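You operate a simulated robot arm through the tools that you are given. There is no shell and no other tool. Be economical: measure what you need, move in short steps, check, and stop when the job is done.

You run a simulated robot arm. Do the job below in one go: nothing can be reset, and whatever is moved stays where it is left.

JOB
Turn the orange dial to 35. Take the purple cloth on the long table and put it away on the black table. Turn the stirrer dial to 1. Open the top slim drawer, put the sponge from the inside of the top slim drawer on the island top before the rack and shut the drawer again. Put the beaker that says "M6" from the side bench on the blue tray there and the beaker that says "S6" on top of the orange pad. Press the wake key two times. The order is free. Set down upright: beaker.
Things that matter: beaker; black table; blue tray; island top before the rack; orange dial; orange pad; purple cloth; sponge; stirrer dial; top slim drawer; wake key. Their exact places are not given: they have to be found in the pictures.

It is judged by the outcome, as a careful person would: the job done as asked, and still so three seconds after it is handed in. It fails if anything else is knocked over, pushed out of place, dropped, spilled or broken. Flat cloth is picked up by pressing the open fingertips on it (5 to 10 N) and closing them slowly along it; thin cloth reads only 2 to 8 mm in the jaws.

ROBOT AND FRAMES
A 6-joint arm with a two-finger gripper on a trunk, on a base that drives. Base frame: it is fixed to the floor where the robot stands at the start and does not move with it; the origin is under the middle of the robot, x ahead of it, y to its left, z up; the surface under the hand at the start is at about z = 86. Lengths are in cm, angles in degrees, forces in N, time in s.
With the tool pointing down near the work surface it reaches from about 40 to 84 cm from the robot's upright axis, wherever it stands. Its first joint turns from -166.0 to 166.0 degrees. Places, roughly: beaker [-250, 25, 100]; black table [-80, -120, 80]; blue tray (24x16x3 cm) [-240, 0, 90]; island top before the rack (84x16 cm) [100, 226, 90]; orange dial [50, 20, 90]; orange pad (7x11x4 cm) [-230, 60, 90]; purple cloth (7x10x3 cm) [90, -20, 90]; sponge (7x10x4 cm) [80, 240, 70]; stirrer dial [170, 20, 90]; top slim drawer [90, 230, 80]; wake key [200, 340, 90]. Payload 1.66 kg.
Tool frame: the origin (TCP) lies between the finger pads and is the grasp point; the fingertips stand 1.6 cm ahead of it; z points along the fingers, y is the line along which they close. The gripper opens to 11.1 cm. The gripper's body begins 10.4 cm behind the TCP.
Orientation is told as [roll, pitch, yaw] about the base's x, y, z axes, in that order, counted from this pose: with the fingers straight down and closing along the base's y, the tool's x points along the base's -x, its y along +y and its z along -z.

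CONTROLS
- The arm moves only by the tool move_arm. Its argument "rows" is a list of rows, each a list of 7 numbers: the shift along the base's x, y, z in units of 40 mm (1.0 is 40 mm), then the turn, a rotation vector about the base's x, y, z in units of 5 degrees (1.0 is 5 degrees), then the closure, from 0 (fully open) to 1 (shut). In form: [[x, y, z, rx, ry, rz, hand], ...]. A call has 1 to 10 rows; each row shifts and turns the commanded pose from where the row before left it. A call with a number of a shift or a turn outside -1 to 1 is refused whole. Rows are played at 5 a second. More than 5 cm and 8.6 degrees between two rows, or a gripper value outside its range, and nothing of the call is played. A pose out of reach is approached as far as the arm can. The call stops where the force on the tool passes 40 N (or 10 N more than at its start, if that is more) or the arm is blocked; 0.2 s more then pass. Each finger halts on what it meets, pressing with about 32 N; the grip force reading is that of the motor and also rises with nothing between the fingers. The clock runs only during rows and for 0.2 s after the last one: add rows that do not move to give the fingers time. The reply holds the time, the measured pose of the TCP, the force on the tool along the base axes, the opening and the grip force, in the units named above and with some noise, with the torque about the TCP (base axes, N m) and any sound that the robot's microphone picked up.
- Cameras (640 x 400 px; columns grow to the right, rows downward): "scene" is now at [5.84, 18.53, 157.78]; the picture's right is [-0.06, -1.00, 0.00], its down [-0.73, 0.05, -0.68] and it looks along [0.68, -0.04, -0.73] (base axes); focal length 272 px, centre (320, 200). "wrist" rides on the gripper at [7, 1.4, -14.3] in the tool frame; the picture's right is [-0.19, 0.98, 0.00], its down [-0.87, -0.17, -0.47] and it looks along [-0.46, -0.09, 0.88] (tool axes); focal length 230 px, centre (320, 200).
- camera(camera): a new picture of that camera. No time passes.
- slide_trunk(by): slides the trunk up (or, below 0, down) by that many cm; the arm and the scene camera ride with it, the base frame stays. It gives what a move gives, with no picture.
- base_move(legs): drives the robot by 1 to 6 legs, each [ahead, left, turn to the left] in cm, cm and degrees, along the robot's own axes; the way and the turn of a leg run together, so that a leg with both is an arc; at most 150 cm and 180 degrees a leg. The arm and the cameras ride along, it lands a little off, and it stops where it bumps. It gives what a move gives.
- turn_head(pan, tilt): turns the head with the scene camera to pan (to the left, within 120 degrees either way) and tilt (down, from -29 to 69), counted from straight ahead of the robot. It gives what a move gives.
- point_at(camera, pixels): there is no depth. For up to 12 entries [column, row, z] of the newest picture of that camera ("zoom" is the newest enlarged one), the place [x, y] in the base frame at which the ray of that pixel passes the height z, good to about 0.2 cm. No time passes.
- enlarge(camera, box): a new picture of the part [left, top, right, bottom] of that camera's present view, enlarged. No time passes.
- sign_off(): hands the job in; it is judged then, once.

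Keep the steps short. Do not move on a guess: measure, check each grasp and each placing, and mend mistakes. In all there are 131 turns and 136 pictures (those below and enlarged ones count). Leave the gripper open and the arm clear of the work at the hand-in unless told otherwise, and finish with a single line.

The tools are called after "Emit:" as name(argument=value, ...) on one line, values as JSON. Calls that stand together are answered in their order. move_arm: Moves the arm, as the interface text tells. Its arguments: {"type":"object","properties":{"rows":{"type":"array"}},"required":["rows"]} The other tools are called the same way: slide_trunk (by) slides the trunk up or down; base_move (legs) drives the base; turn_head (pan, tilt) turns the head that bears the scene camera; camera (camera) takes a picture; point_at (camera, pixels) gives the place at which the rays of pixels pass given heights; enlarge (camera, box) takes an enlarged picture of a part of a camera's view; sign_off () hands the job in.

At the start:

```text
t: 0.0
position: [44.49, 3.84, 125.77]
tcp_rot: [0.0, 0.0, -0.1]
wrist_force: [1.2, 0.5, 0.0]
torque: [0.01, -0.02, -0.01]
width: 11.09
finger_force: 0.0
trunk travel left (down, up): [-17.5, 41.5]
robot x, y, heading: [0.44, -0.29, 0.2]
head pan, tilt: [-3.6, 47.2]
```

scene: 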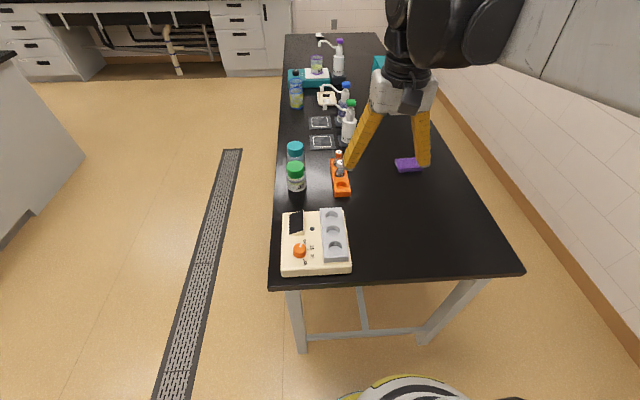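
wrist: 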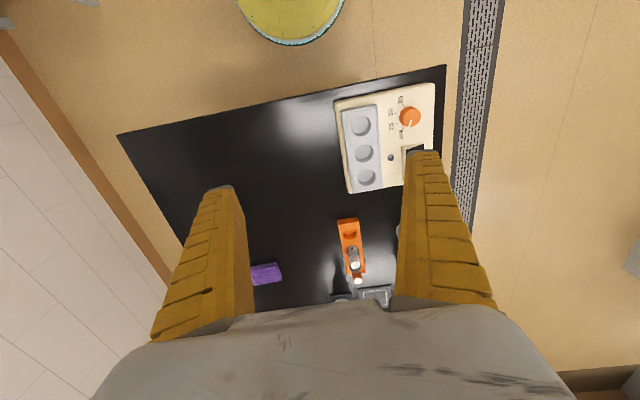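

The orange dial is near (300,250) in the scene picture and the purple cloth near (408,164). I'll enlarge both to measure them.

Emit:
enlarge(camera="scene", box=[270, 200, 366, 280])

Emit:
enlarge(camera="scene", box=[270, 30, 450, 200])

Emit:
enlarge(camera="wrist", box=[330, 70, 450, 200])

```text
5.00 times, centred on (318, 240) of scene
```

zoom: 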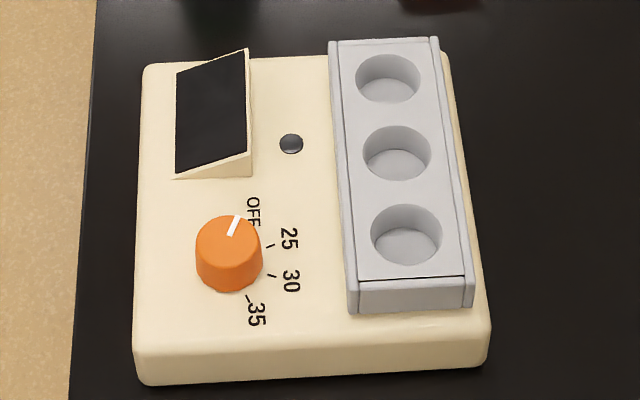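

```text
2.35 times, centred on (360, 115) of scene
```

zoom: 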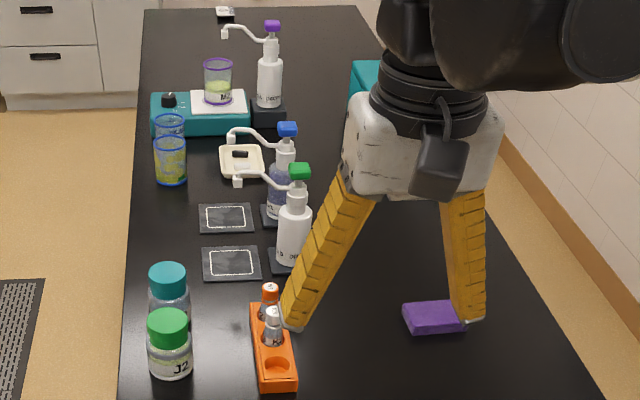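

```text
3.08 times, centred on (390, 135) of wrist
```

zoom: 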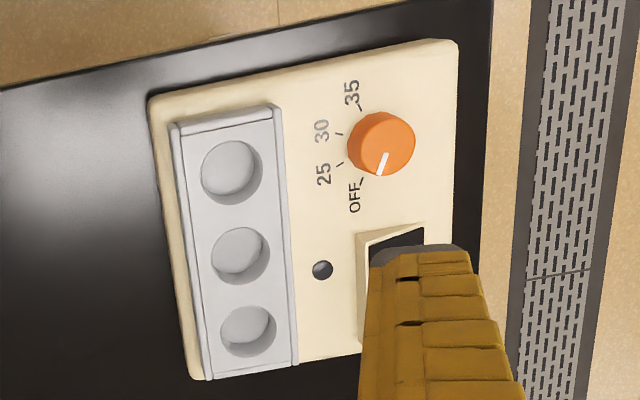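

The pointer is at OFF. To get the height, I'll triangulate the dial top and the tick marks from both cameras.

Emit:
point_at(camera="scene", pixels=[[299.6, 246.4, 91], [299.6, 246.4, 93], [299.6, 246.4, 95], [303.6, 259.6, 88], [303.6, 259.6, 91], [308.2, 255, 88], [308.2, 255, 91], [308, 249.2, 88], [308, 249.2, 91], [281.5, 212.6, 86], [395, 165, 87], [420, 165, 87]])

Emit:
point_at(camera="wrist", pixels=[[411.1, 115.5, 91], [411.1, 115.5, 93], [411.1, 115.5, 95], [403, 105.1, 88], [403, 105.1, 91], [396.2, 113.2, 88], [396.2, 113.2, 91], [396.5, 123.6, 88], [396.5, 123.6, 91], [403.6, 128.8, 88], [403.6, 128.8, 91], [265, 274, 87]])

```text
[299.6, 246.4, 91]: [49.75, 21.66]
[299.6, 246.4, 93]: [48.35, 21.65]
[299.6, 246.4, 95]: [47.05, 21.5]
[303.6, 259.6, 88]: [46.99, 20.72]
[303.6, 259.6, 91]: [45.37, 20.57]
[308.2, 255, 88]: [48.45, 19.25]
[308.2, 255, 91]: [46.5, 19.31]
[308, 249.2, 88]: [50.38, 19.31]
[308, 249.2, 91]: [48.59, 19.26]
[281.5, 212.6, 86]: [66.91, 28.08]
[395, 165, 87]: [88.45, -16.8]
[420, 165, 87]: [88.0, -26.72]
```

```text
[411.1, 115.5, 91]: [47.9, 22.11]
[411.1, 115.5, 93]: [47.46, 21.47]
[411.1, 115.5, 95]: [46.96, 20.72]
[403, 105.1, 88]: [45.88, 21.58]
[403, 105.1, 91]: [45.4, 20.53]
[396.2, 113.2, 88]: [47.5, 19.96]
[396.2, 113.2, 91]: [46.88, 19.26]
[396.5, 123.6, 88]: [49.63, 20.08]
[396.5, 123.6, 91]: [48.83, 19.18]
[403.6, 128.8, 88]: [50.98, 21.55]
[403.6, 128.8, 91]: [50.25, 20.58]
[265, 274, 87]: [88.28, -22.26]
```

The ticks lie on the device top at z≈91, around a centre of about (47.8, 21.6). OFF is at about -24° and 35 at about 204°, so the dial needs roughly 132° clockwise. I'll go above it with the jaws part closed and pre-turned +50°.

Emit:
move_arm(rows=[[0.083, 0.444, -0.644, 0, 0, 1, 0.46], [0.083, 0.444, -0.644, 0, 0, 1, 0.46], [0.083, 0.444, -0.644, 0, 0, 1, 0.46], [0.083, 0.444, -0.644, 0, 0, 1, 0.46], [0.083, 0.444, -0.644, 0, 0, 1, 0.46], [0.083, 0.444, -0.644, 0, 0, 1, 0.46], [0.083, 0.444, -0.644, 0, 0, 1, 0.46], [0.083, 0.444, -0.644, 0, 0, 1, 0.46], [0.083, 0.444, -0.644, 0, 0, 1, 0.46], [0.083, 0.444, -0.644, 0, 0, 1, 0.46]])

Emit:
camera(camera="wrist")

Emit:
camera(camera="scene")

```text
t: 2.2
position: [47.85, 21.87, 100.01]
tcp_rot: [0.0, 0.0, 50.1]
wrist_force: [-0.3, -0.3, 0.1]
torque: [-0.02, 0.0, 0.01]
width: 6.18
finger_force: 1.0
trunk travel left (down, up): [-17.5, 41.5]
robot x, y, heading: [0.16, 0.1, 0.3]
head pan, tilt: [-3.6, 47.2]
```

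```text
130 pictures are left
```

wrist: 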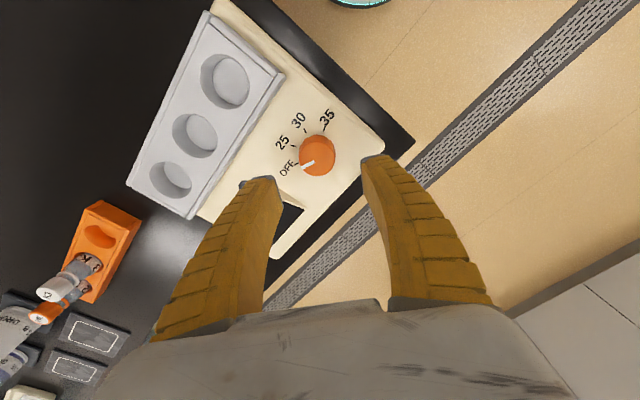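

```text
129 pictures are left
```

scene: 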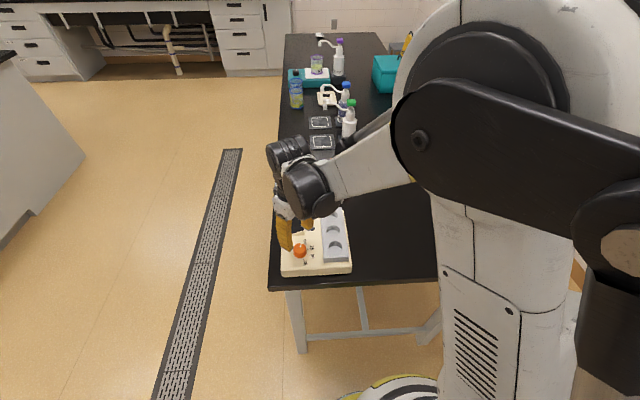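

Emit:
point_at(camera="wrist", pixels=[[317, 149, 93.5], [319, 156, 93], [303, 164, 93.5], [280, 190, 94], [303, 208, 94], [252, 106, 94], [210, 205, 94], [303, 163, 91], [331, 126, 91]])

Emit:
enlarge(camera="wrist", box=[250, 100, 378, 180])

```text
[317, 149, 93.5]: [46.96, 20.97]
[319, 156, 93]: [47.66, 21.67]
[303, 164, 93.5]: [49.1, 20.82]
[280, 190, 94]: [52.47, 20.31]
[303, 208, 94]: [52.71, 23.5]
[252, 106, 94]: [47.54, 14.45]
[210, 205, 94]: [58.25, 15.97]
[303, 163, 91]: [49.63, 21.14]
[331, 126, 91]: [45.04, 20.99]
```

```text
5.00 times, centred on (314, 140) of wrist
```

zoom: 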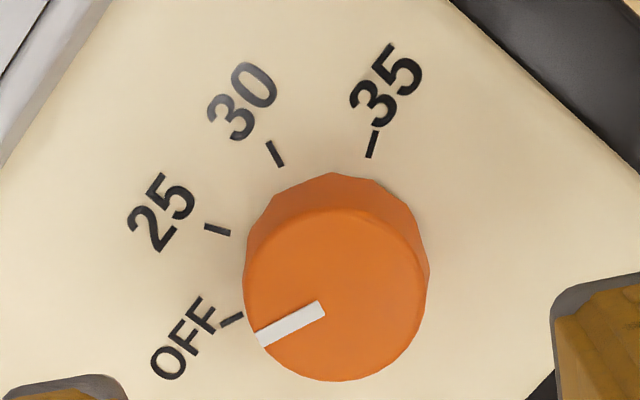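

Emit:
point_at(camera="zoom", pixels=[[338, 295, 93], [338, 295, 94], [258, 338, 93.5], [322, 308, 93.5], [231, 320, 91], [218, 230, 91], [274, 154, 91], [372, 145, 91], [330, 173, 91], [245, 285, 93.5], [426, 290, 93.5]])

```text
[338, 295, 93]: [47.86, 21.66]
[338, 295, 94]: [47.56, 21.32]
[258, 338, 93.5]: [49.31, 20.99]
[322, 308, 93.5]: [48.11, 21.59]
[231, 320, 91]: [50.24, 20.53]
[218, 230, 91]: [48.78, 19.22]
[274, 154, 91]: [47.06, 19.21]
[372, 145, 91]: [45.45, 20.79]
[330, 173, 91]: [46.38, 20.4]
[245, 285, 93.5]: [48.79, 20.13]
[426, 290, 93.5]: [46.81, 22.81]
```

The dial centre is (47.8, 21.6) and the pointer is at -26°. I'll go down to z=93 and grip.

Emit:
move_arm(rows=[[-0.01, -0.06, -0.75, 0, 0, 0, 0.46], [0, 0, -0.75, 0, 0, 0, 0.46], [0, 0, -0.25, 0, 0, 0, 0.46], [0, 0, 0, 0, 0, 0, 0.6], [0, 0, 0, 0, 0, 0, 0.75], [0, 0, 0, 0, 0, 0, 0.75]])

```text
t: 3.6
position: [47.84, 21.35, 93.16]
tcp_rot: [0.0, 0.0, 50.0]
wrist_force: [8.1, -2.9, 7.3]
torque: [0.43, -0.61, -0.07]
width: 3.12
finger_force: 33.8
trunk travel left (down, up): [-17.5, 41.5]
robot x, y, heading: [0.01, 0.05, -0.0]
head pan, tilt: [-3.6, 47.2]
```

Gripped at a width of 3.12. Now I'll turn 130° clockwise.

Emit:
move_arm(rows=[[0.01, 0, 0, 0, 0, -1, 0.75], [0, 0, 0, 0, 0, -1, 0.75], [0, 0, 0, 0, 0, -1, 0.75], [0, 0, 0, 0, 0, -1, 0.75], [0, 0, 0, 0, 0, -1, 0.75], [0, 0, 0, 0, 0, -1, 0.75], [0, 0, 0, 0, 0, -1, 0.75], [0, 0, 0, 0, 0, -1, 0.75], [0, 0, 0, 0, 0, -1, 0.75], [0, 0, 0, 0, 0, -1, 0.75]])

Emit:
move_arm(rows=[[0, 0, 0, 0, 0, -1, 0.75], [0, 0, 0, 0, 0, -1, 0.75], [0, 0, 0, 0, 0, -1, 0.75], [0, 0, 0, 0, 0, -1, 0.75], [0, 0, 0, 0, 0, -1, 0.75], [0, 0, 0, 0, 0, -1, 0.75], [0, 0, 0, 0, 0, -1, 0.75], [0, 0, 0, 0, 0, -1, 0.75], [0, 0, 0, 0, 0, -1, 0.75], [0, 0, 0, 0, 0, -1, 0.75]])

Emit:
move_arm(rows=[[0, 0, 0, 0, 0, -1, 0.75], [0, 0, 0, 0, 0, -1, 0.75], [0, 0, 0, 0, 0, -1, 0.75], [0, 0, 0, 0, 0, -1, 0.75], [0, 0, 0, 0, 0, -1, 0.75], [0, 0, 0, 0, 0, -1, 0.75], [0, 0, 0, 0, 0, 0, 0.75]])

Emit:
enlarge(camera="wrist", box=[220, 80, 420, 205])

```text
t: 5.8
position: [47.75, 21.63, 93.09]
tcp_rot: [0.0, 0.0, 0.1]
wrist_force: [-3.1, 12.4, 3.5]
torque: [0.09, -0.66, 0.04]
width: 3.07
finger_force: 34.2
trunk travel left (down, up): [-17.5, 41.5]
robot x, y, heading: [-0.1, 0.05, 0.0]
head pan, tilt: [-3.6, 47.2]
```

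```text
t: 8.0
position: [47.98, 21.6, 93.08]
tcp_rot: [0.0, -0.1, -50.2]
wrist_force: [16.3, 26.2, 19.6]
torque: [0.15, -0.45, 0.03]
width: 2.97
finger_force: 34.4
trunk travel left (down, up): [-17.5, 41.5]
robot x, y, heading: [-0.28, 0.25, 0.1]
head pan, tilt: [-3.6, 47.2]
```

```text
t: 9.6
position: [47.87, 21.58, 93.05]
tcp_rot: [0.0, 0.0, -79.9]
wrist_force: [20.0, 22.3, 12.3]
torque: [0.11, -0.4, 0.0]
width: 2.97
finger_force: 34.0
trunk travel left (down, up): [-17.5, 41.5]
robot x, y, heading: [0.31, 0.07, 0.1]
head pan, tilt: [-3.6, 47.2]
```

```text
3.20 times, centred on (320, 142) of wrist
```

zoom: 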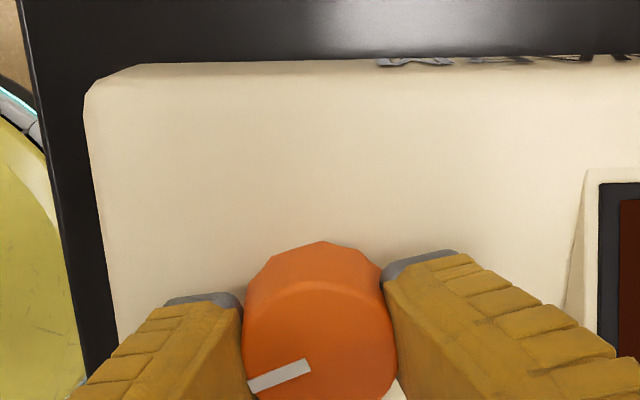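

The dial turned along with the jaws. I'll open to the partial width, lift and check the pointer.

Emit:
move_arm(rows=[[0, 0, 0, 0, 0, 0, 0.46], [0, 0, 0, 0, 0, 0, 0.46], [0, 0, 0.9, 0, 0, 0, 0.46], [0, 0, 1, 0, 0, 0, 0.46], [0, 0, 1, 0, 0, 0, 0.46]])

Emit:
enlarge(camera="wrist", box=[240, 100, 400, 200])

Emit:
enlarge(camera="scene", box=[270, 200, 366, 280])

```text
t: 10.8
position: [47.7, 21.48, 104.72]
tcp_rot: [0.0, 0.0, -79.9]
wrist_force: [-0.1, -0.7, 0.0]
torque: [-0.02, 0.0, 0.02]
width: 6.18
finger_force: 1.6
trunk travel left (down, up): [-17.5, 41.5]
robot x, y, heading: [0.13, -0.09, 0.3]
head pan, tilt: [-3.6, 47.2]
```

```text
4.00 times, centred on (320, 150) of wrist
```

zoom: 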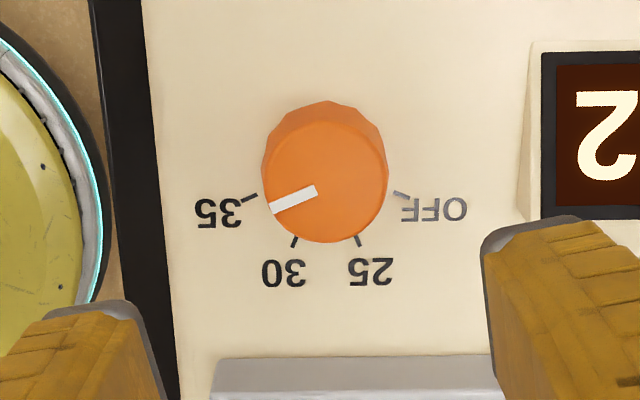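

```text
5.00 times, centred on (318, 240) of scene
```

zoom: 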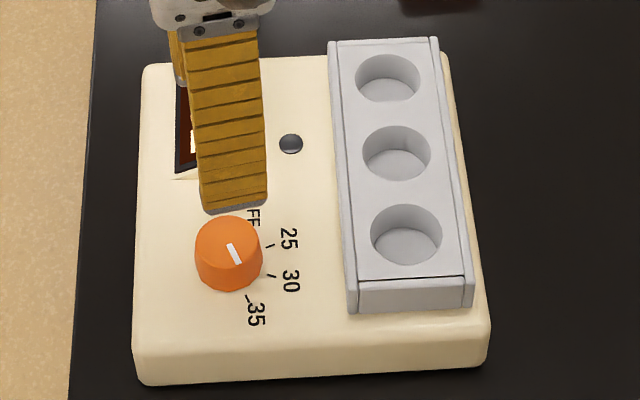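

The pointer matches the 35 tick. I'll retreat up, turn the wrist back, then check the display and the cloth.

Emit:
move_arm(rows=[[0, 0, 1, 0, 0, 1, 0], [0, -0.4, 1, 0, 0, 1, 0], [0, -0.5, 0.6, 0, 0, 1, 0], [0, -0.5, 0.6, 0, 0, 1, 0], [0, -0.5, 0.6, 0, 0, 1, 0], [0, -0.5, 0.6, 0, 0, 1, 0], [0, -0.5, 0.6, 0, 0, 1, 0], [0, -0.5, 0, 0, 0, 1, 0], [0, -0.5, 0, 0, 0, 1, 0], [0, -0.5, 0, 0, 0, 1, 0]])

Emit:
move_arm(rows=[[0, -0.5, 0, 0, 0, 1, 0], [0, -0.5, 0, 0, 0, 1, 0], [0, -0.5, 0, 0, 0, 1, 0], [0, -0.5, 0, 0, 0, 1, 0], [0, -0.5, 0, 0, 0, 1, 0], [0, -0.5, 0, 0, 0, 1, 0]])

Emit:
camera(camera="wrist")

Emit:
enlarge(camera="scene", box=[270, 130, 462, 250])

```text
t: 13.0
position: [47.98, 3.78, 124.6]
tcp_rot: [0.1, 0.0, -29.9]
wrist_force: [0.1, 0.7, 0.1]
torque: [0.02, -0.01, -0.01]
width: 11.11
finger_force: 0.0
trunk travel left (down, up): [-17.5, 41.5]
robot x, y, heading: [-0.15, 0.02, -0.1]
head pan, tilt: [-3.6, 47.2]
```

```text
t: 14.4
position: [47.8, -8.29, 124.64]
tcp_rot: [0.1, 0.1, 0.1]
wrist_force: [0.3, 0.2, 0.7]
torque: [-0.02, 0.01, 0.0]
width: 11.09
finger_force: 0.1
trunk travel left (down, up): [-17.5, 41.5]
robot x, y, heading: [-0.32, 0.09, -0.2]
head pan, tilt: [-3.6, 47.2]
```

```text
124 pictures are left
```

wrist: 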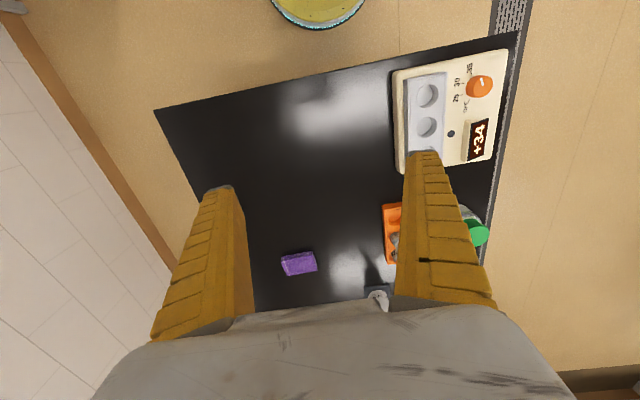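

```text
3.33 times, centred on (366, 190) of scene
```

zoom: 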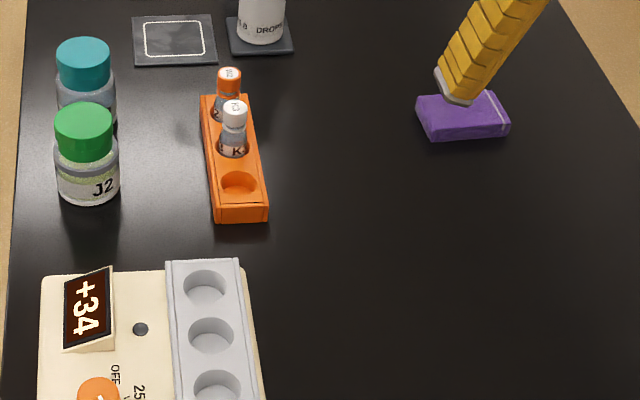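

The display reads +34, which may be warming up or the set value. I'll look at the dial and the cloth more closely.

Emit:
enlarge(camera="wrist", box=[270, 235, 334, 285])

Emit:
enlarge(camera="scene", box=[280, 205, 344, 270])

Emit:
enlarge(camera="wrist", box=[440, 60, 520, 170])

Emit:
point_at(camera="wrist", pixels=[[281, 257, 88], [311, 251, 88], [317, 270, 88], [287, 276, 88]])

```text
8.00 times, centred on (302, 260) of wrist
```

zoom: 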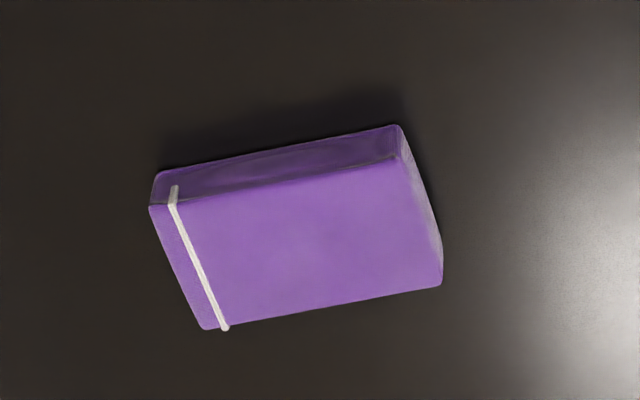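

```text
6.15 times, centred on (312, 238) of scene
```

zoom: 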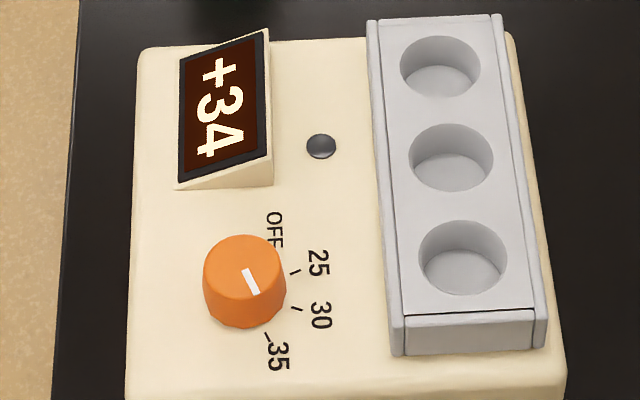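

```text
3.64 times, centred on (480, 115) of wrist
```

zoom: 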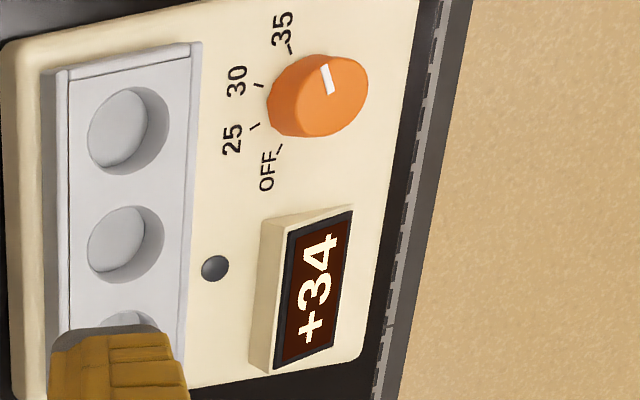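

```text
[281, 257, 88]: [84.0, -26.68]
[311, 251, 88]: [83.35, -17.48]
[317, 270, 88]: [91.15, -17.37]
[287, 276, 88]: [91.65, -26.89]
```

The cloth is a folded pad, about 6–7 cm in x and 9.5 cm in y, near (88, -22). It's just beyond reach, so I'll measure the table's near edge and the robot foot to see whether I can drive ahead a bit.

Emit:
point_at(camera="wrist", pixels=[[280.75, 260.6, 88.5], [312, 254.75, 88.5], [317.25, 270.6, 88.5], [287.6, 276, 88.5], [330, 70, 86], [320, 29, 0], [320, 29, 30], [320, 29, 50], [155, 108, 86], [517, 32, 86]])

Emit:
turn_head(pan=-60, tilt=45)

Emit:
camera(camera="scene")

Emit:
turn_head(pan=-115, tilt=35)

Emit:
camera(camera="scene")

```text
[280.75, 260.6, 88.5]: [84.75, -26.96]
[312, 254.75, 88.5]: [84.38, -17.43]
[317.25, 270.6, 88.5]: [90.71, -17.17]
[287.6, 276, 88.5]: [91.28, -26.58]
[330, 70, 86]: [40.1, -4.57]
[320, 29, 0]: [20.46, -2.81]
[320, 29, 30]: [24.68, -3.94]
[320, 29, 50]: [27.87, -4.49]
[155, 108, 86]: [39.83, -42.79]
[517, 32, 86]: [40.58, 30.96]
```

```text
t: 15.7
position: [47.74, -8.23, 124.73]
tcp_rot: [0.1, 0.0, 0.0]
wrist_force: [-0.3, 0.2, 0.1]
torque: [0.0, 0.0, 0.01]
width: 11.11
finger_force: 0.0
trunk travel left (down, up): [-17.5, 41.5]
robot x, y, heading: [-0.02, -0.08, -0.0]
head pan, tilt: [-60.0, 45.0]
```

```text
119 pictures are left
```

scene: 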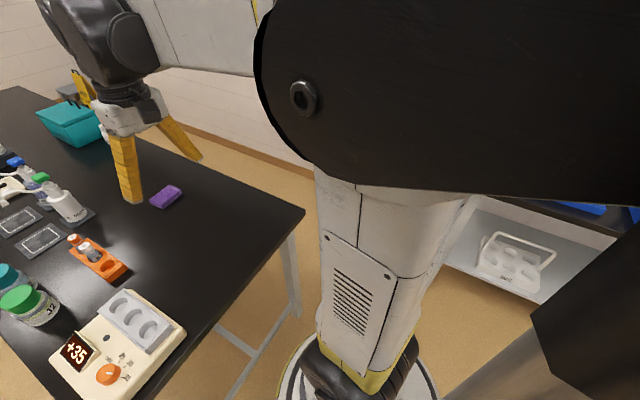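

```text
t: 16.9
position: [47.84, -8.19, 124.67]
tcp_rot: [0.1, 0.0, 0.1]
wrist_force: [0.3, 0.3, -0.3]
torque: [0.02, -0.02, -0.02]
width: 11.09
finger_force: 0.1
trunk travel left (down, up): [-17.5, 41.5]
robot x, y, heading: [0.13, 0.1, 0.1]
head pan, tilt: [-115.0, 35.0]
```

```text
118 pictures are left
```

scene: 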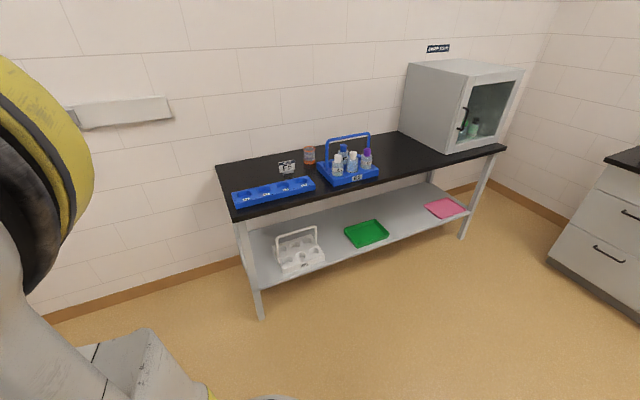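

The display now reads +35, so the dial is right. The black table is on the right rear. I'll measure its surface features.

Emit:
point_at(camera="scene", pixels=[[217, 165, 80], [236, 220, 80], [507, 148, 80], [400, 133, 80], [400, 165, 80], [440, 150, 80], [380, 182, 80], [318, 185, 80], [374, 157, 80], [250, 165, 80], [290, 172, 80], [350, 195, 80]])

Emit:
enlarge(camera="scene", box=[200, 50, 530, 230])

```text
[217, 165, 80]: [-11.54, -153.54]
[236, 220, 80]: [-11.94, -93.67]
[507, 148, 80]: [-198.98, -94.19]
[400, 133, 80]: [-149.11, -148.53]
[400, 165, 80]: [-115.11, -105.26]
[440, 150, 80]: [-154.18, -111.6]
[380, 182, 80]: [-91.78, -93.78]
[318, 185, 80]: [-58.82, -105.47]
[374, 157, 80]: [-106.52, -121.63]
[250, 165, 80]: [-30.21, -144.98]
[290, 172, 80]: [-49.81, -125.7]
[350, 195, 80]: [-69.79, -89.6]
```

```text
1.94 times, centred on (365, 140) of scene
```

zoom: 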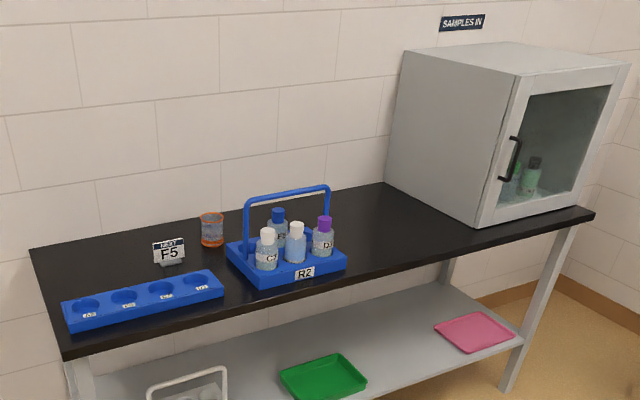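

The black table has free space around (-120, -115), between the crate and the cabinet. I'll drive 12 cm ahead for the cloth and turn the wrist so the jaws close along x.

Emit:
base_move(legs=[[12, 0, 0]])

Emit:
move_arm(rows=[[0.68, -0.34, -0.5, 0, 0, 1, 0], [0.68, -0.34, -0.5, 0, 0, 1, 0], [0.68, -0.34, -0.5, 0, 0, 1, 0], [0.68, -0.34, -0.5, 0, 0, 1, 0], [0.68, -0.34, -0.5, 0, 0, 1, 0], [0.68, -0.34, -0.5, 0, 0, 1, 0], [0.68, -0.34, -0.5, 0, 0, 1, 0], [0.68, -0.34, -0.5, 0, 0, 1, 0], [0.68, -0.34, -0.5, 0, 0, 1, 0], [0.68, -0.34, -0.5, 0, 0, 1, 0]])

Emit:
move_arm(rows=[[0, 0, 0, 0, 0, 1, 0], [0, 0, 0, 0, 0, 1, 0], [0, 0, 0, 0, 0, 1, 0], [0, 0, 0, 0, 0, 1, 0], [0, 0, 0, 0, 0, 1, 0], [0, 0, 0, 0, 0, 1, 0], [0, 0, 0, 0, 0, 1, 0], [0, 0, 0, 0, 0, 1, 0]])

Emit:
camera(camera="wrist")

```text
t: 18.1
position: [59.97, -8.37, 124.74]
tcp_rot: [0.0, 0.1, -0.1]
wrist_force: [0.4, 0.9, -0.9]
torque: [-0.01, 0.06, -0.01]
width: 11.11
finger_force: 0.0
trunk travel left (down, up): [-17.5, 41.5]
robot x, y, heading: [11.85, -0.21, 0.1]
head pan, tilt: [-115.0, 35.0]
```

```text
t: 20.3
position: [86.89, -22.1, 104.6]
tcp_rot: [0.1, 0.0, 50.0]
wrist_force: [0.5, -0.4, -0.3]
torque: [0.04, 0.01, 0.03]
width: 11.09
finger_force: 0.1
trunk travel left (down, up): [-17.5, 41.5]
robot x, y, heading: [12.19, 0.21, 0.0]
head pan, tilt: [-115.0, 35.0]
```

```text
t: 22.1
position: [86.93, -21.91, 104.65]
tcp_rot: [0.0, 0.0, 90.1]
wrist_force: [0.6, 0.1, -0.2]
torque: [0.01, 0.01, -0.02]
width: 11.1
finger_force: 0.1
trunk travel left (down, up): [-17.5, 41.5]
robot x, y, heading: [12.01, -0.29, -0.2]
head pan, tilt: [-115.0, 35.0]
```

```text
116 pictures are left
```

wrist: 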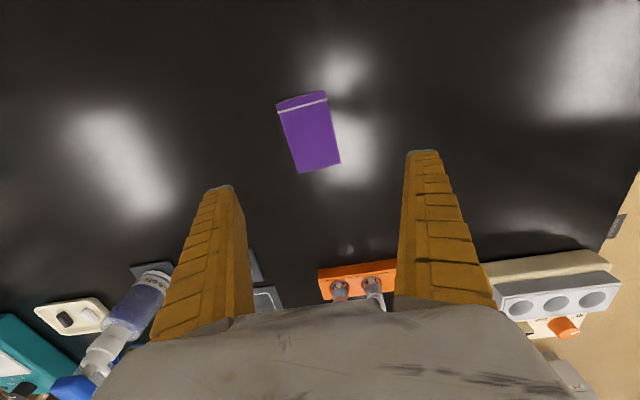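

Emit:
point_at(camera="wrist", pixels=[[277, 105, 88], [327, 94, 88], [340, 162, 88], [298, 173, 88], [277, 105, 87], [327, 94, 87], [340, 162, 87], [298, 173, 87]])

Emit:
enlarge(camera="wrist", box=[258, 80, 362, 185])

```text
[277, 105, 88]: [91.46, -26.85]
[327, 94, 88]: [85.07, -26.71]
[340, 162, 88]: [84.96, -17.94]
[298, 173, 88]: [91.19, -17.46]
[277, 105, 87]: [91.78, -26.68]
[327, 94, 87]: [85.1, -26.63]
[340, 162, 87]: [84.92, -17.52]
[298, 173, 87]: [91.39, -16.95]
```

```text
3.81 times, centred on (310, 132) of wrist
```

zoom: 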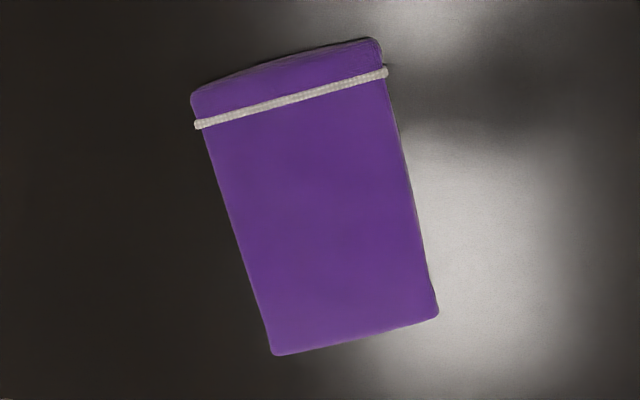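

The cloth is centred at (88.1, -22.2) and 6.4 cm wide. I'll go down around it and close.

Emit:
move_arm(rows=[[0.3, -0.05, -1, 0, 0, 0, 0], [0, 0, -1, 0, 0, 0, 0], [0, 0, -1, 0, 0, 0, 0], [0, 0, -0.75, 0, 0, 0, 0], [0, 0, -0.36, 0, 0, 0, 0], [0, 0, 0, 0, 0, 0, 0.3], [0, 0, 0, 0, 0, 0, 0.45], [0, 0, 0, 0, 0, 0, 0.6], [0, 0, 0, 0, 0, 0, 0.8], [0, 0, 0, 0, 0, 0, 0.8]])

Emit:
enlarge(camera="wrist", box=[180, 80, 480, 270])

```text
t: 24.3
position: [88.13, -22.15, 88.36]
tcp_rot: [0.0, 0.0, 89.9]
wrist_force: [0.6, 0.3, 0.5]
torque: [0.01, -0.02, 0.04]
width: 6.3
finger_force: 32.3
trunk travel left (down, up): [-17.5, 41.5]
robot x, y, heading: [12.1, 0.28, -0.0]
head pan, tilt: [-115.0, 35.0]
```

```text
2.11 times, centred on (330, 175) of wrist
```

zoom: 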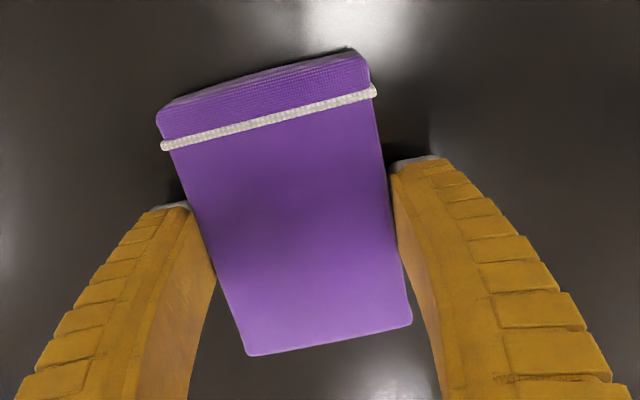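

The cloth is held at a width of 6.3. I'll lift it and pull the arm in.

Emit:
move_arm(rows=[[0, 0, 1, 0, 0, 0, 0.8], [0, 0, 1, 0, 0, 0, 0.8], [0, 0, 1, 0, 0, 0, 0.8], [0, 0, 1, 0, 0, 0, 0.8], [-0.5, 0.5, 1, 0, 0, 0, 0.8], [-0.8, 0.8, 1, 0, 0, 0, 0.8], [-1, 0.8, 0.7, 0, 0, 0, 0.8], [-1, 0.8, 0.5, 0, 0, 0, 0.8], [-1, 0.8, 0, 0, 0, 0, 0.8], [-1, 0.8, 0, 0, 0, 0, 0.8]])

Emit:
enlarge(camera="wrist", box=[180, 80, 480, 270])

Emit:
turn_head(pan=115, tilt=30)

Emit:
camera(camera="scene")

```text
refused: row 6 steps farther than a row can; nothing moved
```

```text
2.11 times, centred on (330, 175) of wrist
```

zoom: 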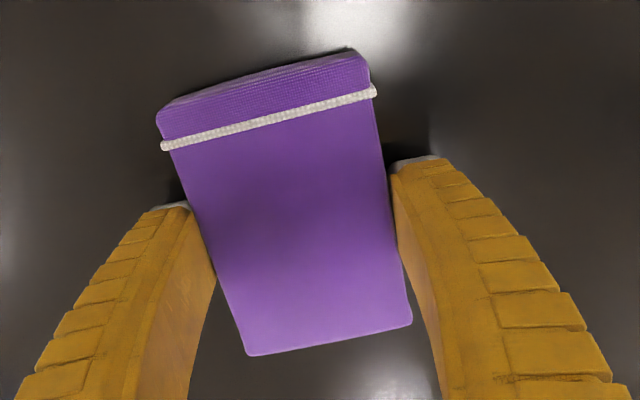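

```text
t: 27.6
position: [88.03, -22.23, 88.26]
tcp_rot: [-0.1, -0.1, 89.9]
wrist_force: [0.6, 0.0, 0.5]
torque: [-0.03, -0.01, 0.01]
width: 6.27
finger_force: 32.1
trunk travel left (down, up): [-17.5, 41.5]
robot x, y, heading: [11.71, -0.18, -0.2]
head pan, tilt: [115.0, 30.0]
```

```text
112 pictures are left
```

scene: 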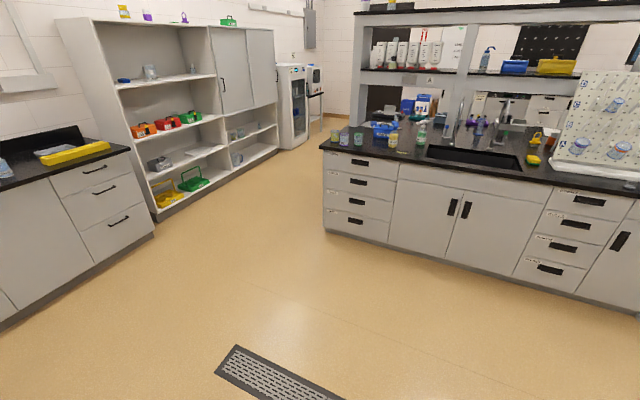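

Row 6 was over the step limit, so nothing moved. I'll redo the lift with smaller steps.

Emit:
move_arm(rows=[[0, 0, 1, 0, 0, 0, 0.8], [0, 0, 1, 0, 0, 0, 0.8], [0, 0, 1, 0, 0, 0, 0.8], [0, 0, 1, 0, 0, 0, 0.8], [0, 0, 1, 0, 0, 0, 0.8], [-0.7, 0.4, 0.9, 0, 0, 0, 0.8], [-0.8, 0.6, 0.7, 0, 0, 0, 0.8], [-1, 0.7, 0, 0, 0, 0, 0.8], [-1, 0.7, 0, 0, 0, 0, 0.8], [-1, 0.7, 0, 0, 0, 0, 0.8]])

Emit:
enlarge(camera="wrist", box=[180, 80, 480, 270])

```text
t: 29.8
position: [70.22, -9.86, 114.77]
tcp_rot: [0.0, 0.0, 89.9]
wrist_force: [-0.2, -0.5, -0.2]
torque: [-0.03, -0.04, 0.03]
width: 6.25
finger_force: 31.5
trunk travel left (down, up): [-17.5, 41.5]
robot x, y, heading: [11.9, -0.24, -0.1]
head pan, tilt: [115.0, 30.0]
```

```text
2.11 times, centred on (330, 175) of wrist
```

zoom: 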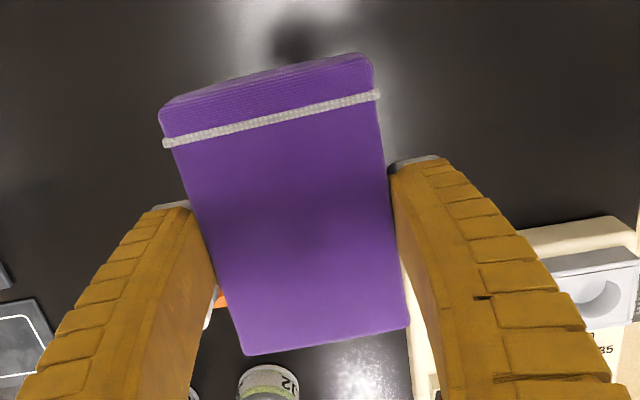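

The cloth is firmly held. I'll drive back, turn right 90° and stand before the black table.

Emit:
base_move(legs=[[-40, 0, 0], [0, 0, -90], [45, -92, 0]])

Emit:
turn_head(pan=0, tilt=40)

Emit:
camera(camera="scene")

Emit:
camera(camera="wrist")

```text
t: 40.9
position: [-132.48, -98.06, 114.63]
tcp_rot: [0.1, -0.2, -2.2]
wrist_force: [4.7, 1.6, 1.5]
torque: [-0.32, 0.99, -0.28]
width: 6.22
finger_force: 32.1
trunk travel left (down, up): [-17.5, 41.5]
robot x, y, heading: [-120.53, -40.07, -92.4]
head pan, tilt: [115.0, 30.0]
stopped in leg 3: the robot was blocked; the commanded pose is now the measured one
```

```text
t: 42.9
position: [-132.44, -98.03, 114.72]
tcp_rot: [0.1, -0.2, -2.3]
wrist_force: [9.1, 1.5, 1.4]
torque: [-0.21, 1.53, -0.26]
width: 6.19
finger_force: 32.3
trunk travel left (down, up): [-17.5, 41.5]
robot x, y, heading: [-120.54, -40.17, -92.4]
head pan, tilt: [0.0, 40.0]
```

```text
110 pictures are left
```

scene: 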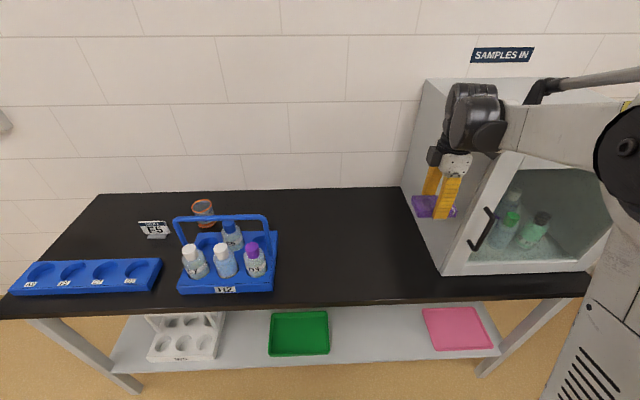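

```text
109 pictures are left
```

wrist: 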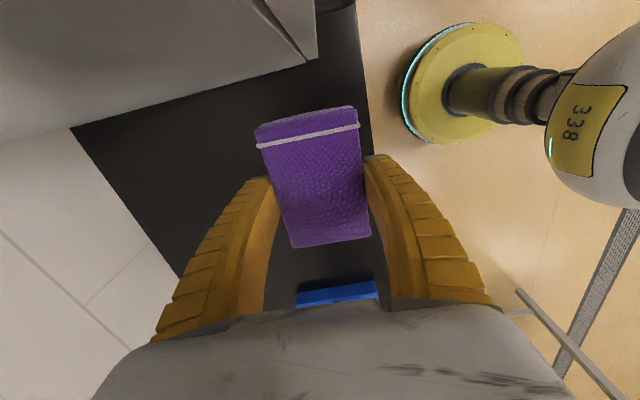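

The arm touched the cabinet side: the force on the tool is +9 N in x. I'll move left, away from it.

Emit:
base_move(legs=[[-2, 20, 2.4]])

Emit:
camera(camera="scene")

Emit:
camera(camera="wrist")

```text
t: 44.4
position: [-110.17, -96.96, 114.61]
tcp_rot: [0.2, -0.2, 0.1]
wrist_force: [-0.2, -0.3, -0.1]
torque: [-0.02, 0.06, 0.01]
width: 6.2
finger_force: 32.6
trunk travel left (down, up): [-17.5, 41.5]
robot x, y, heading: [-100.6, -38.67, -89.8]
head pan, tilt: [0.0, 40.0]
```

```text
108 pictures are left
```

scene: 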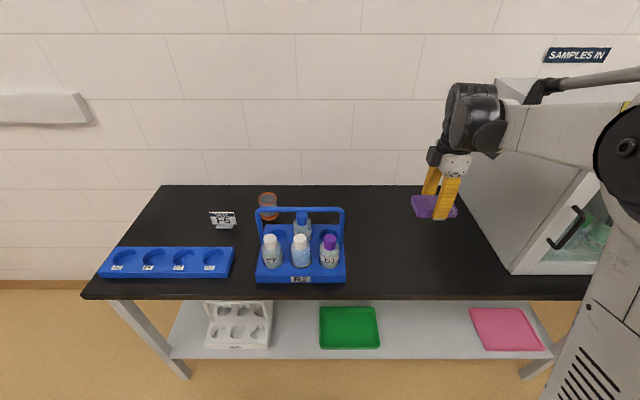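

```text
107 pictures are left
```

wrist: 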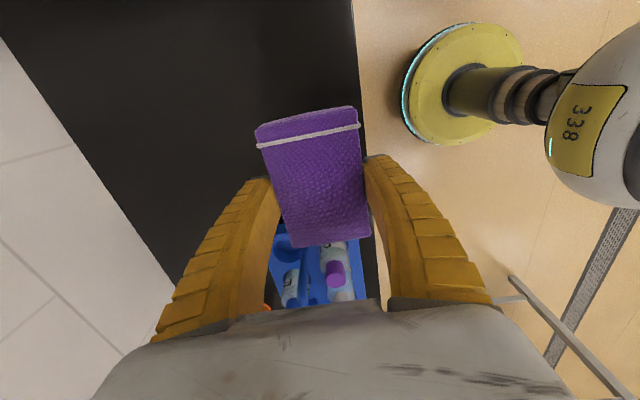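

Emit:
point_at(camera="scene", pixels=[[430, 300, 76], [430, 300, 80], [430, 300, 84], [346, 280, 80], [346, 280, 84], [510, 275, 80], [470, 205, 80], [430, 250, 80], [430, 190, 80]])

Emit:
point_at(camera="wrist", pixels=[[356, 60, 76], [356, 60, 80], [356, 60, 84], [368, 285, 80], [368, 285, 84]])

```text
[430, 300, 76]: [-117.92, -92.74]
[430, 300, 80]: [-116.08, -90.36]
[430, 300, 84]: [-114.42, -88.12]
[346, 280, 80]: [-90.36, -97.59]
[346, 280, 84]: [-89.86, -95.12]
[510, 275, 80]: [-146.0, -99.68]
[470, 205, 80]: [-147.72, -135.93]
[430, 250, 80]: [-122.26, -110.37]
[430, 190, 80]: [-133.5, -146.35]
```

```text
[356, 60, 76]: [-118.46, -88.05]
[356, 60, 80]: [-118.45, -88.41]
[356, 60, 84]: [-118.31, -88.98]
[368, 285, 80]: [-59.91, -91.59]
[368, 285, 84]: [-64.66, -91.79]
```

The table surface is at about z=82–84. I'll go to (-118, -112) above the free area, then creep down until it touches.

Emit:
move_arm(rows=[[-0.28, -0.54, -0.7, 0, 0, 0, 0.8], [-0.28, -0.54, -0.8, 0, 0, 0, 0.8], [-0.28, -0.54, -0.9, 0, 0, 0, 0.8], [-0.28, -0.54, -0.9, 0, 0, 0, 0.8], [-0.28, -0.54, -0.9, 0, 0, 0, 0.8], [-0.28, -0.54, -0.9, 0, 0, 0, 0.8], [-0.28, -0.54, -0.9, 0, 0, 0, 0.8]])

Emit:
move_arm(rows=[[0, 0, -0.25, 0, 0, 0, 0.8], [0, 0, -0.25, 0, 0, 0, 0.8], [0, 0, -0.25, 0, 0, 0, 0.8], [0, 0, -0.2, 0, 0, 0, 0.8]])

Emit:
camera(camera="scene")

```text
t: 46.0
position: [-117.97, -112.16, 90.69]
tcp_rot: [0.2, -0.2, 0.2]
wrist_force: [0.7, -0.7, -0.7]
torque: [0.01, 0.01, 0.0]
width: 6.2
finger_force: 32.1
trunk travel left (down, up): [-17.5, 41.5]
robot x, y, heading: [-100.79, -38.36, -89.9]
head pan, tilt: [0.0, 40.0]
```

```text
t: 47.0
position: [-118.04, -112.02, 87.05]
tcp_rot: [0.0, -0.2, 0.2]
wrist_force: [-2.6, -8.7, 28.6]
torque: [-0.15, 0.38, 0.11]
width: 6.52
finger_force: 32.2
trunk travel left (down, up): [-17.5, 41.5]
robot x, y, heading: [-100.68, -38.37, -90.0]
head pan, tilt: [0.0, 40.0]
```

```text
106 pictures are left
```

scene: 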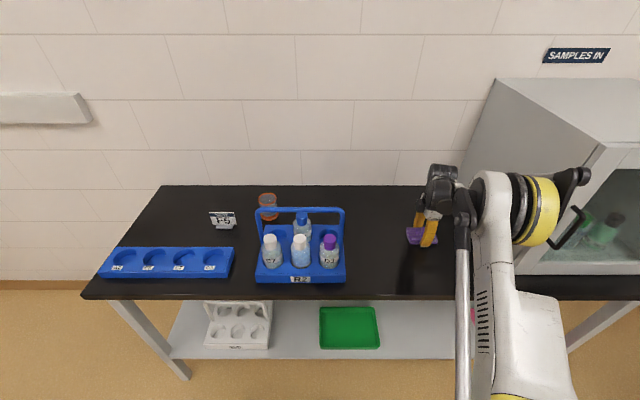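

Contact at 28 N, so the cloth is on the table. I'll release and rise straight up.

Emit:
move_arm(rows=[[0, 0, 0.05, 0, 0, 0, 0.5], [0, 0, 0, 0, 0, 0, 0.2], [0, 0, 0, 0, 0, 0, 0], [0, 0, 0, 0, 0, 0, 0], [0, 0, 1, 0, 0, 0, 0], [0, 0, 1, 0, 0, 0, 0], [0, 0, 1, 0, 0, 0, 0], [0, 0, 1, 0, 0, 0, 0], [0, 0.6, 1, 0, 0, 0, 0], [0, 1, 0.7, 0, 0, 0, 0]])

Emit:
camera(camera="wrist")

Emit:
turn_head(pan=-90, tilt=30)

Emit:
camera(camera="scene")

```text
t: 49.2
position: [-118.34, -105.71, 109.83]
tcp_rot: [0.0, -0.2, 0.2]
wrist_force: [-0.1, 0.9, 0.6]
torque: [-0.04, 0.01, 0.02]
width: 11.14
finger_force: 0.0
trunk travel left (down, up): [-17.5, 41.5]
robot x, y, heading: [-100.68, -38.53, -90.0]
head pan, tilt: [0.0, 40.0]
```

```text
105 pictures are left
```

wrist: 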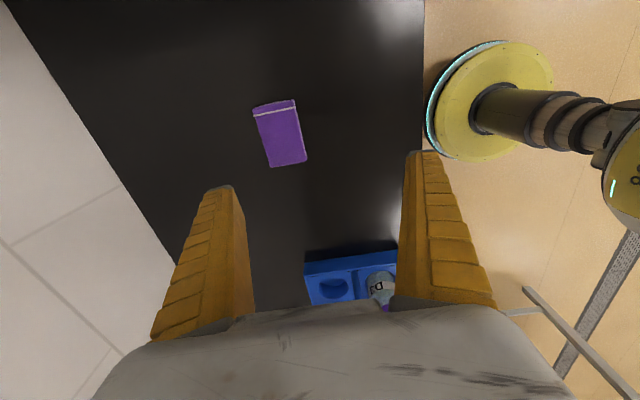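

```text
t: 50.9
position: [-118.26, -105.79, 109.72]
tcp_rot: [0.1, -0.2, 0.2]
wrist_force: [0.2, -0.4, 0.1]
torque: [0.0, -0.01, -0.01]
width: 11.11
finger_force: 0.0
trunk travel left (down, up): [-17.5, 41.5]
robot x, y, heading: [-100.93, -38.38, -89.7]
head pan, tilt: [-90.0, 30.0]
```

```text
104 pictures are left
```

scene: 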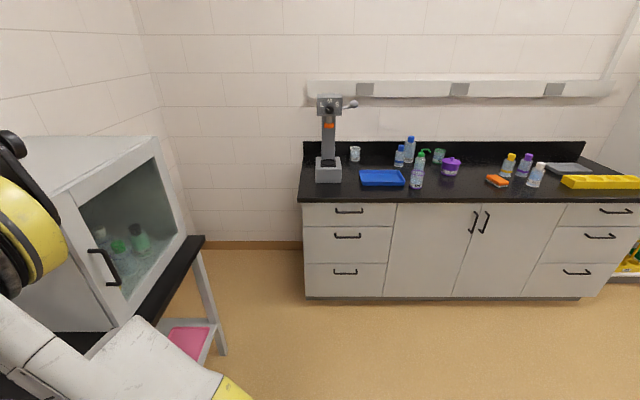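

The cloth is lying flat on the black table. The side bench is in view, so I'll zoom in on the beakers.

Emit:
enlarge(camera="scene", box=[300, 90, 560, 215])

Emit:
point_at(camera="scene", pixels=[[300, 202, 88], [640, 202, 88], [305, 160, 88], [355, 161, 88], [438, 163, 88], [382, 178, 88], [497, 184, 88], [328, 181, 88], [417, 188, 88]])

```text
2.46 times, centred on (430, 152) of scene
```

zoom: 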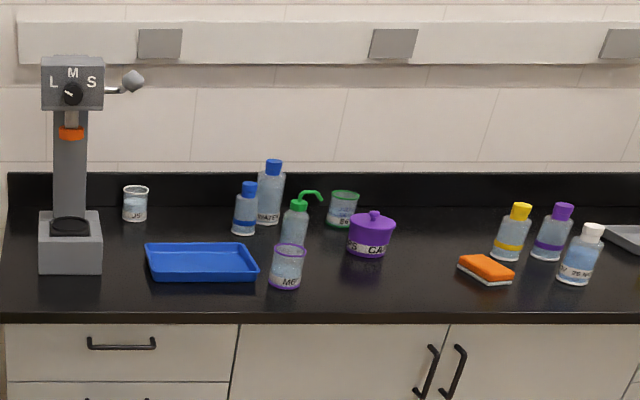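

```text
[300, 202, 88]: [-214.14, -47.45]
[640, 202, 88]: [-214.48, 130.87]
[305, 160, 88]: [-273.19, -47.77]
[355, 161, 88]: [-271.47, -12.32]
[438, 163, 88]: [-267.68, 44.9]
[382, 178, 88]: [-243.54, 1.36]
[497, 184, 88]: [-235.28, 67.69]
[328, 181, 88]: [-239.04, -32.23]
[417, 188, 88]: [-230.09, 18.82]
```

M6 (purple rim) is near (-229, 19). The green-rimmed beaker at (-267, 45) may be S6. I'll retract and raise the arm, then drive to face the side bench.

Emit:
move_arm(rows=[[0.2, 0.8, 0.8, 0, 0, 0, 0], [0.4, 0.8, 0.8, 0, 0, 0, 0], [0.5, 0.8, 0.8, 0, 0, 0, 0], [0.5, 0.8, 0.8, 0, 0, 0, 0], [0.7, 0.8, 0.4, 0, 0, 0, 0], [0.9, 0.8, 0.3, 0, 0, 0, 0]])

Emit:
base_move(legs=[[-65, 0, 0], [0, 0, -90], [65, 0, 0]])

Emit:
turn_head(pan=0, tilt=42)

Emit:
camera(camera="scene")

```text
t: 52.3
position: [-105.41, -86.43, 125.48]
tcp_rot: [0.1, -0.2, 0.2]
wrist_force: [0.5, 0.1, 0.3]
torque: [-0.02, -0.02, -0.03]
width: 11.13
finger_force: 0.1
trunk travel left (down, up): [-17.5, 41.5]
robot x, y, heading: [-101.22, -38.21, -89.7]
head pan, tilt: [-90.0, 30.0]
```

```text
t: 62.8
position: [-214.08, 26.7, 125.39]
tcp_rot: [0.1, -0.1, -88.6]
wrist_force: [-0.3, -0.2, -0.9]
torque: [-0.03, 0.0, 0.0]
width: 11.06
finger_force: 0.1
trunk travel left (down, up): [-17.5, 41.5]
robot x, y, heading: [-166.3, 23.32, -178.5]
head pan, tilt: [-90.0, 30.0]
```

```text
t: 64.5
position: [-214.16, 26.7, 125.4]
tcp_rot: [0.1, -0.2, -88.5]
wrist_force: [0.4, -0.7, -0.6]
torque: [0.02, -0.01, -0.02]
width: 11.09
finger_force: 0.1
trunk travel left (down, up): [-17.5, 41.5]
robot x, y, heading: [-165.88, 23.05, -178.7]
head pan, tilt: [0.0, 42.0]
```

```text
102 pictures are left
```

scene: 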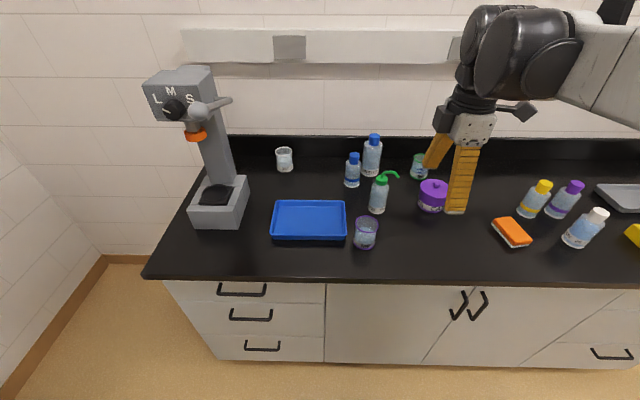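

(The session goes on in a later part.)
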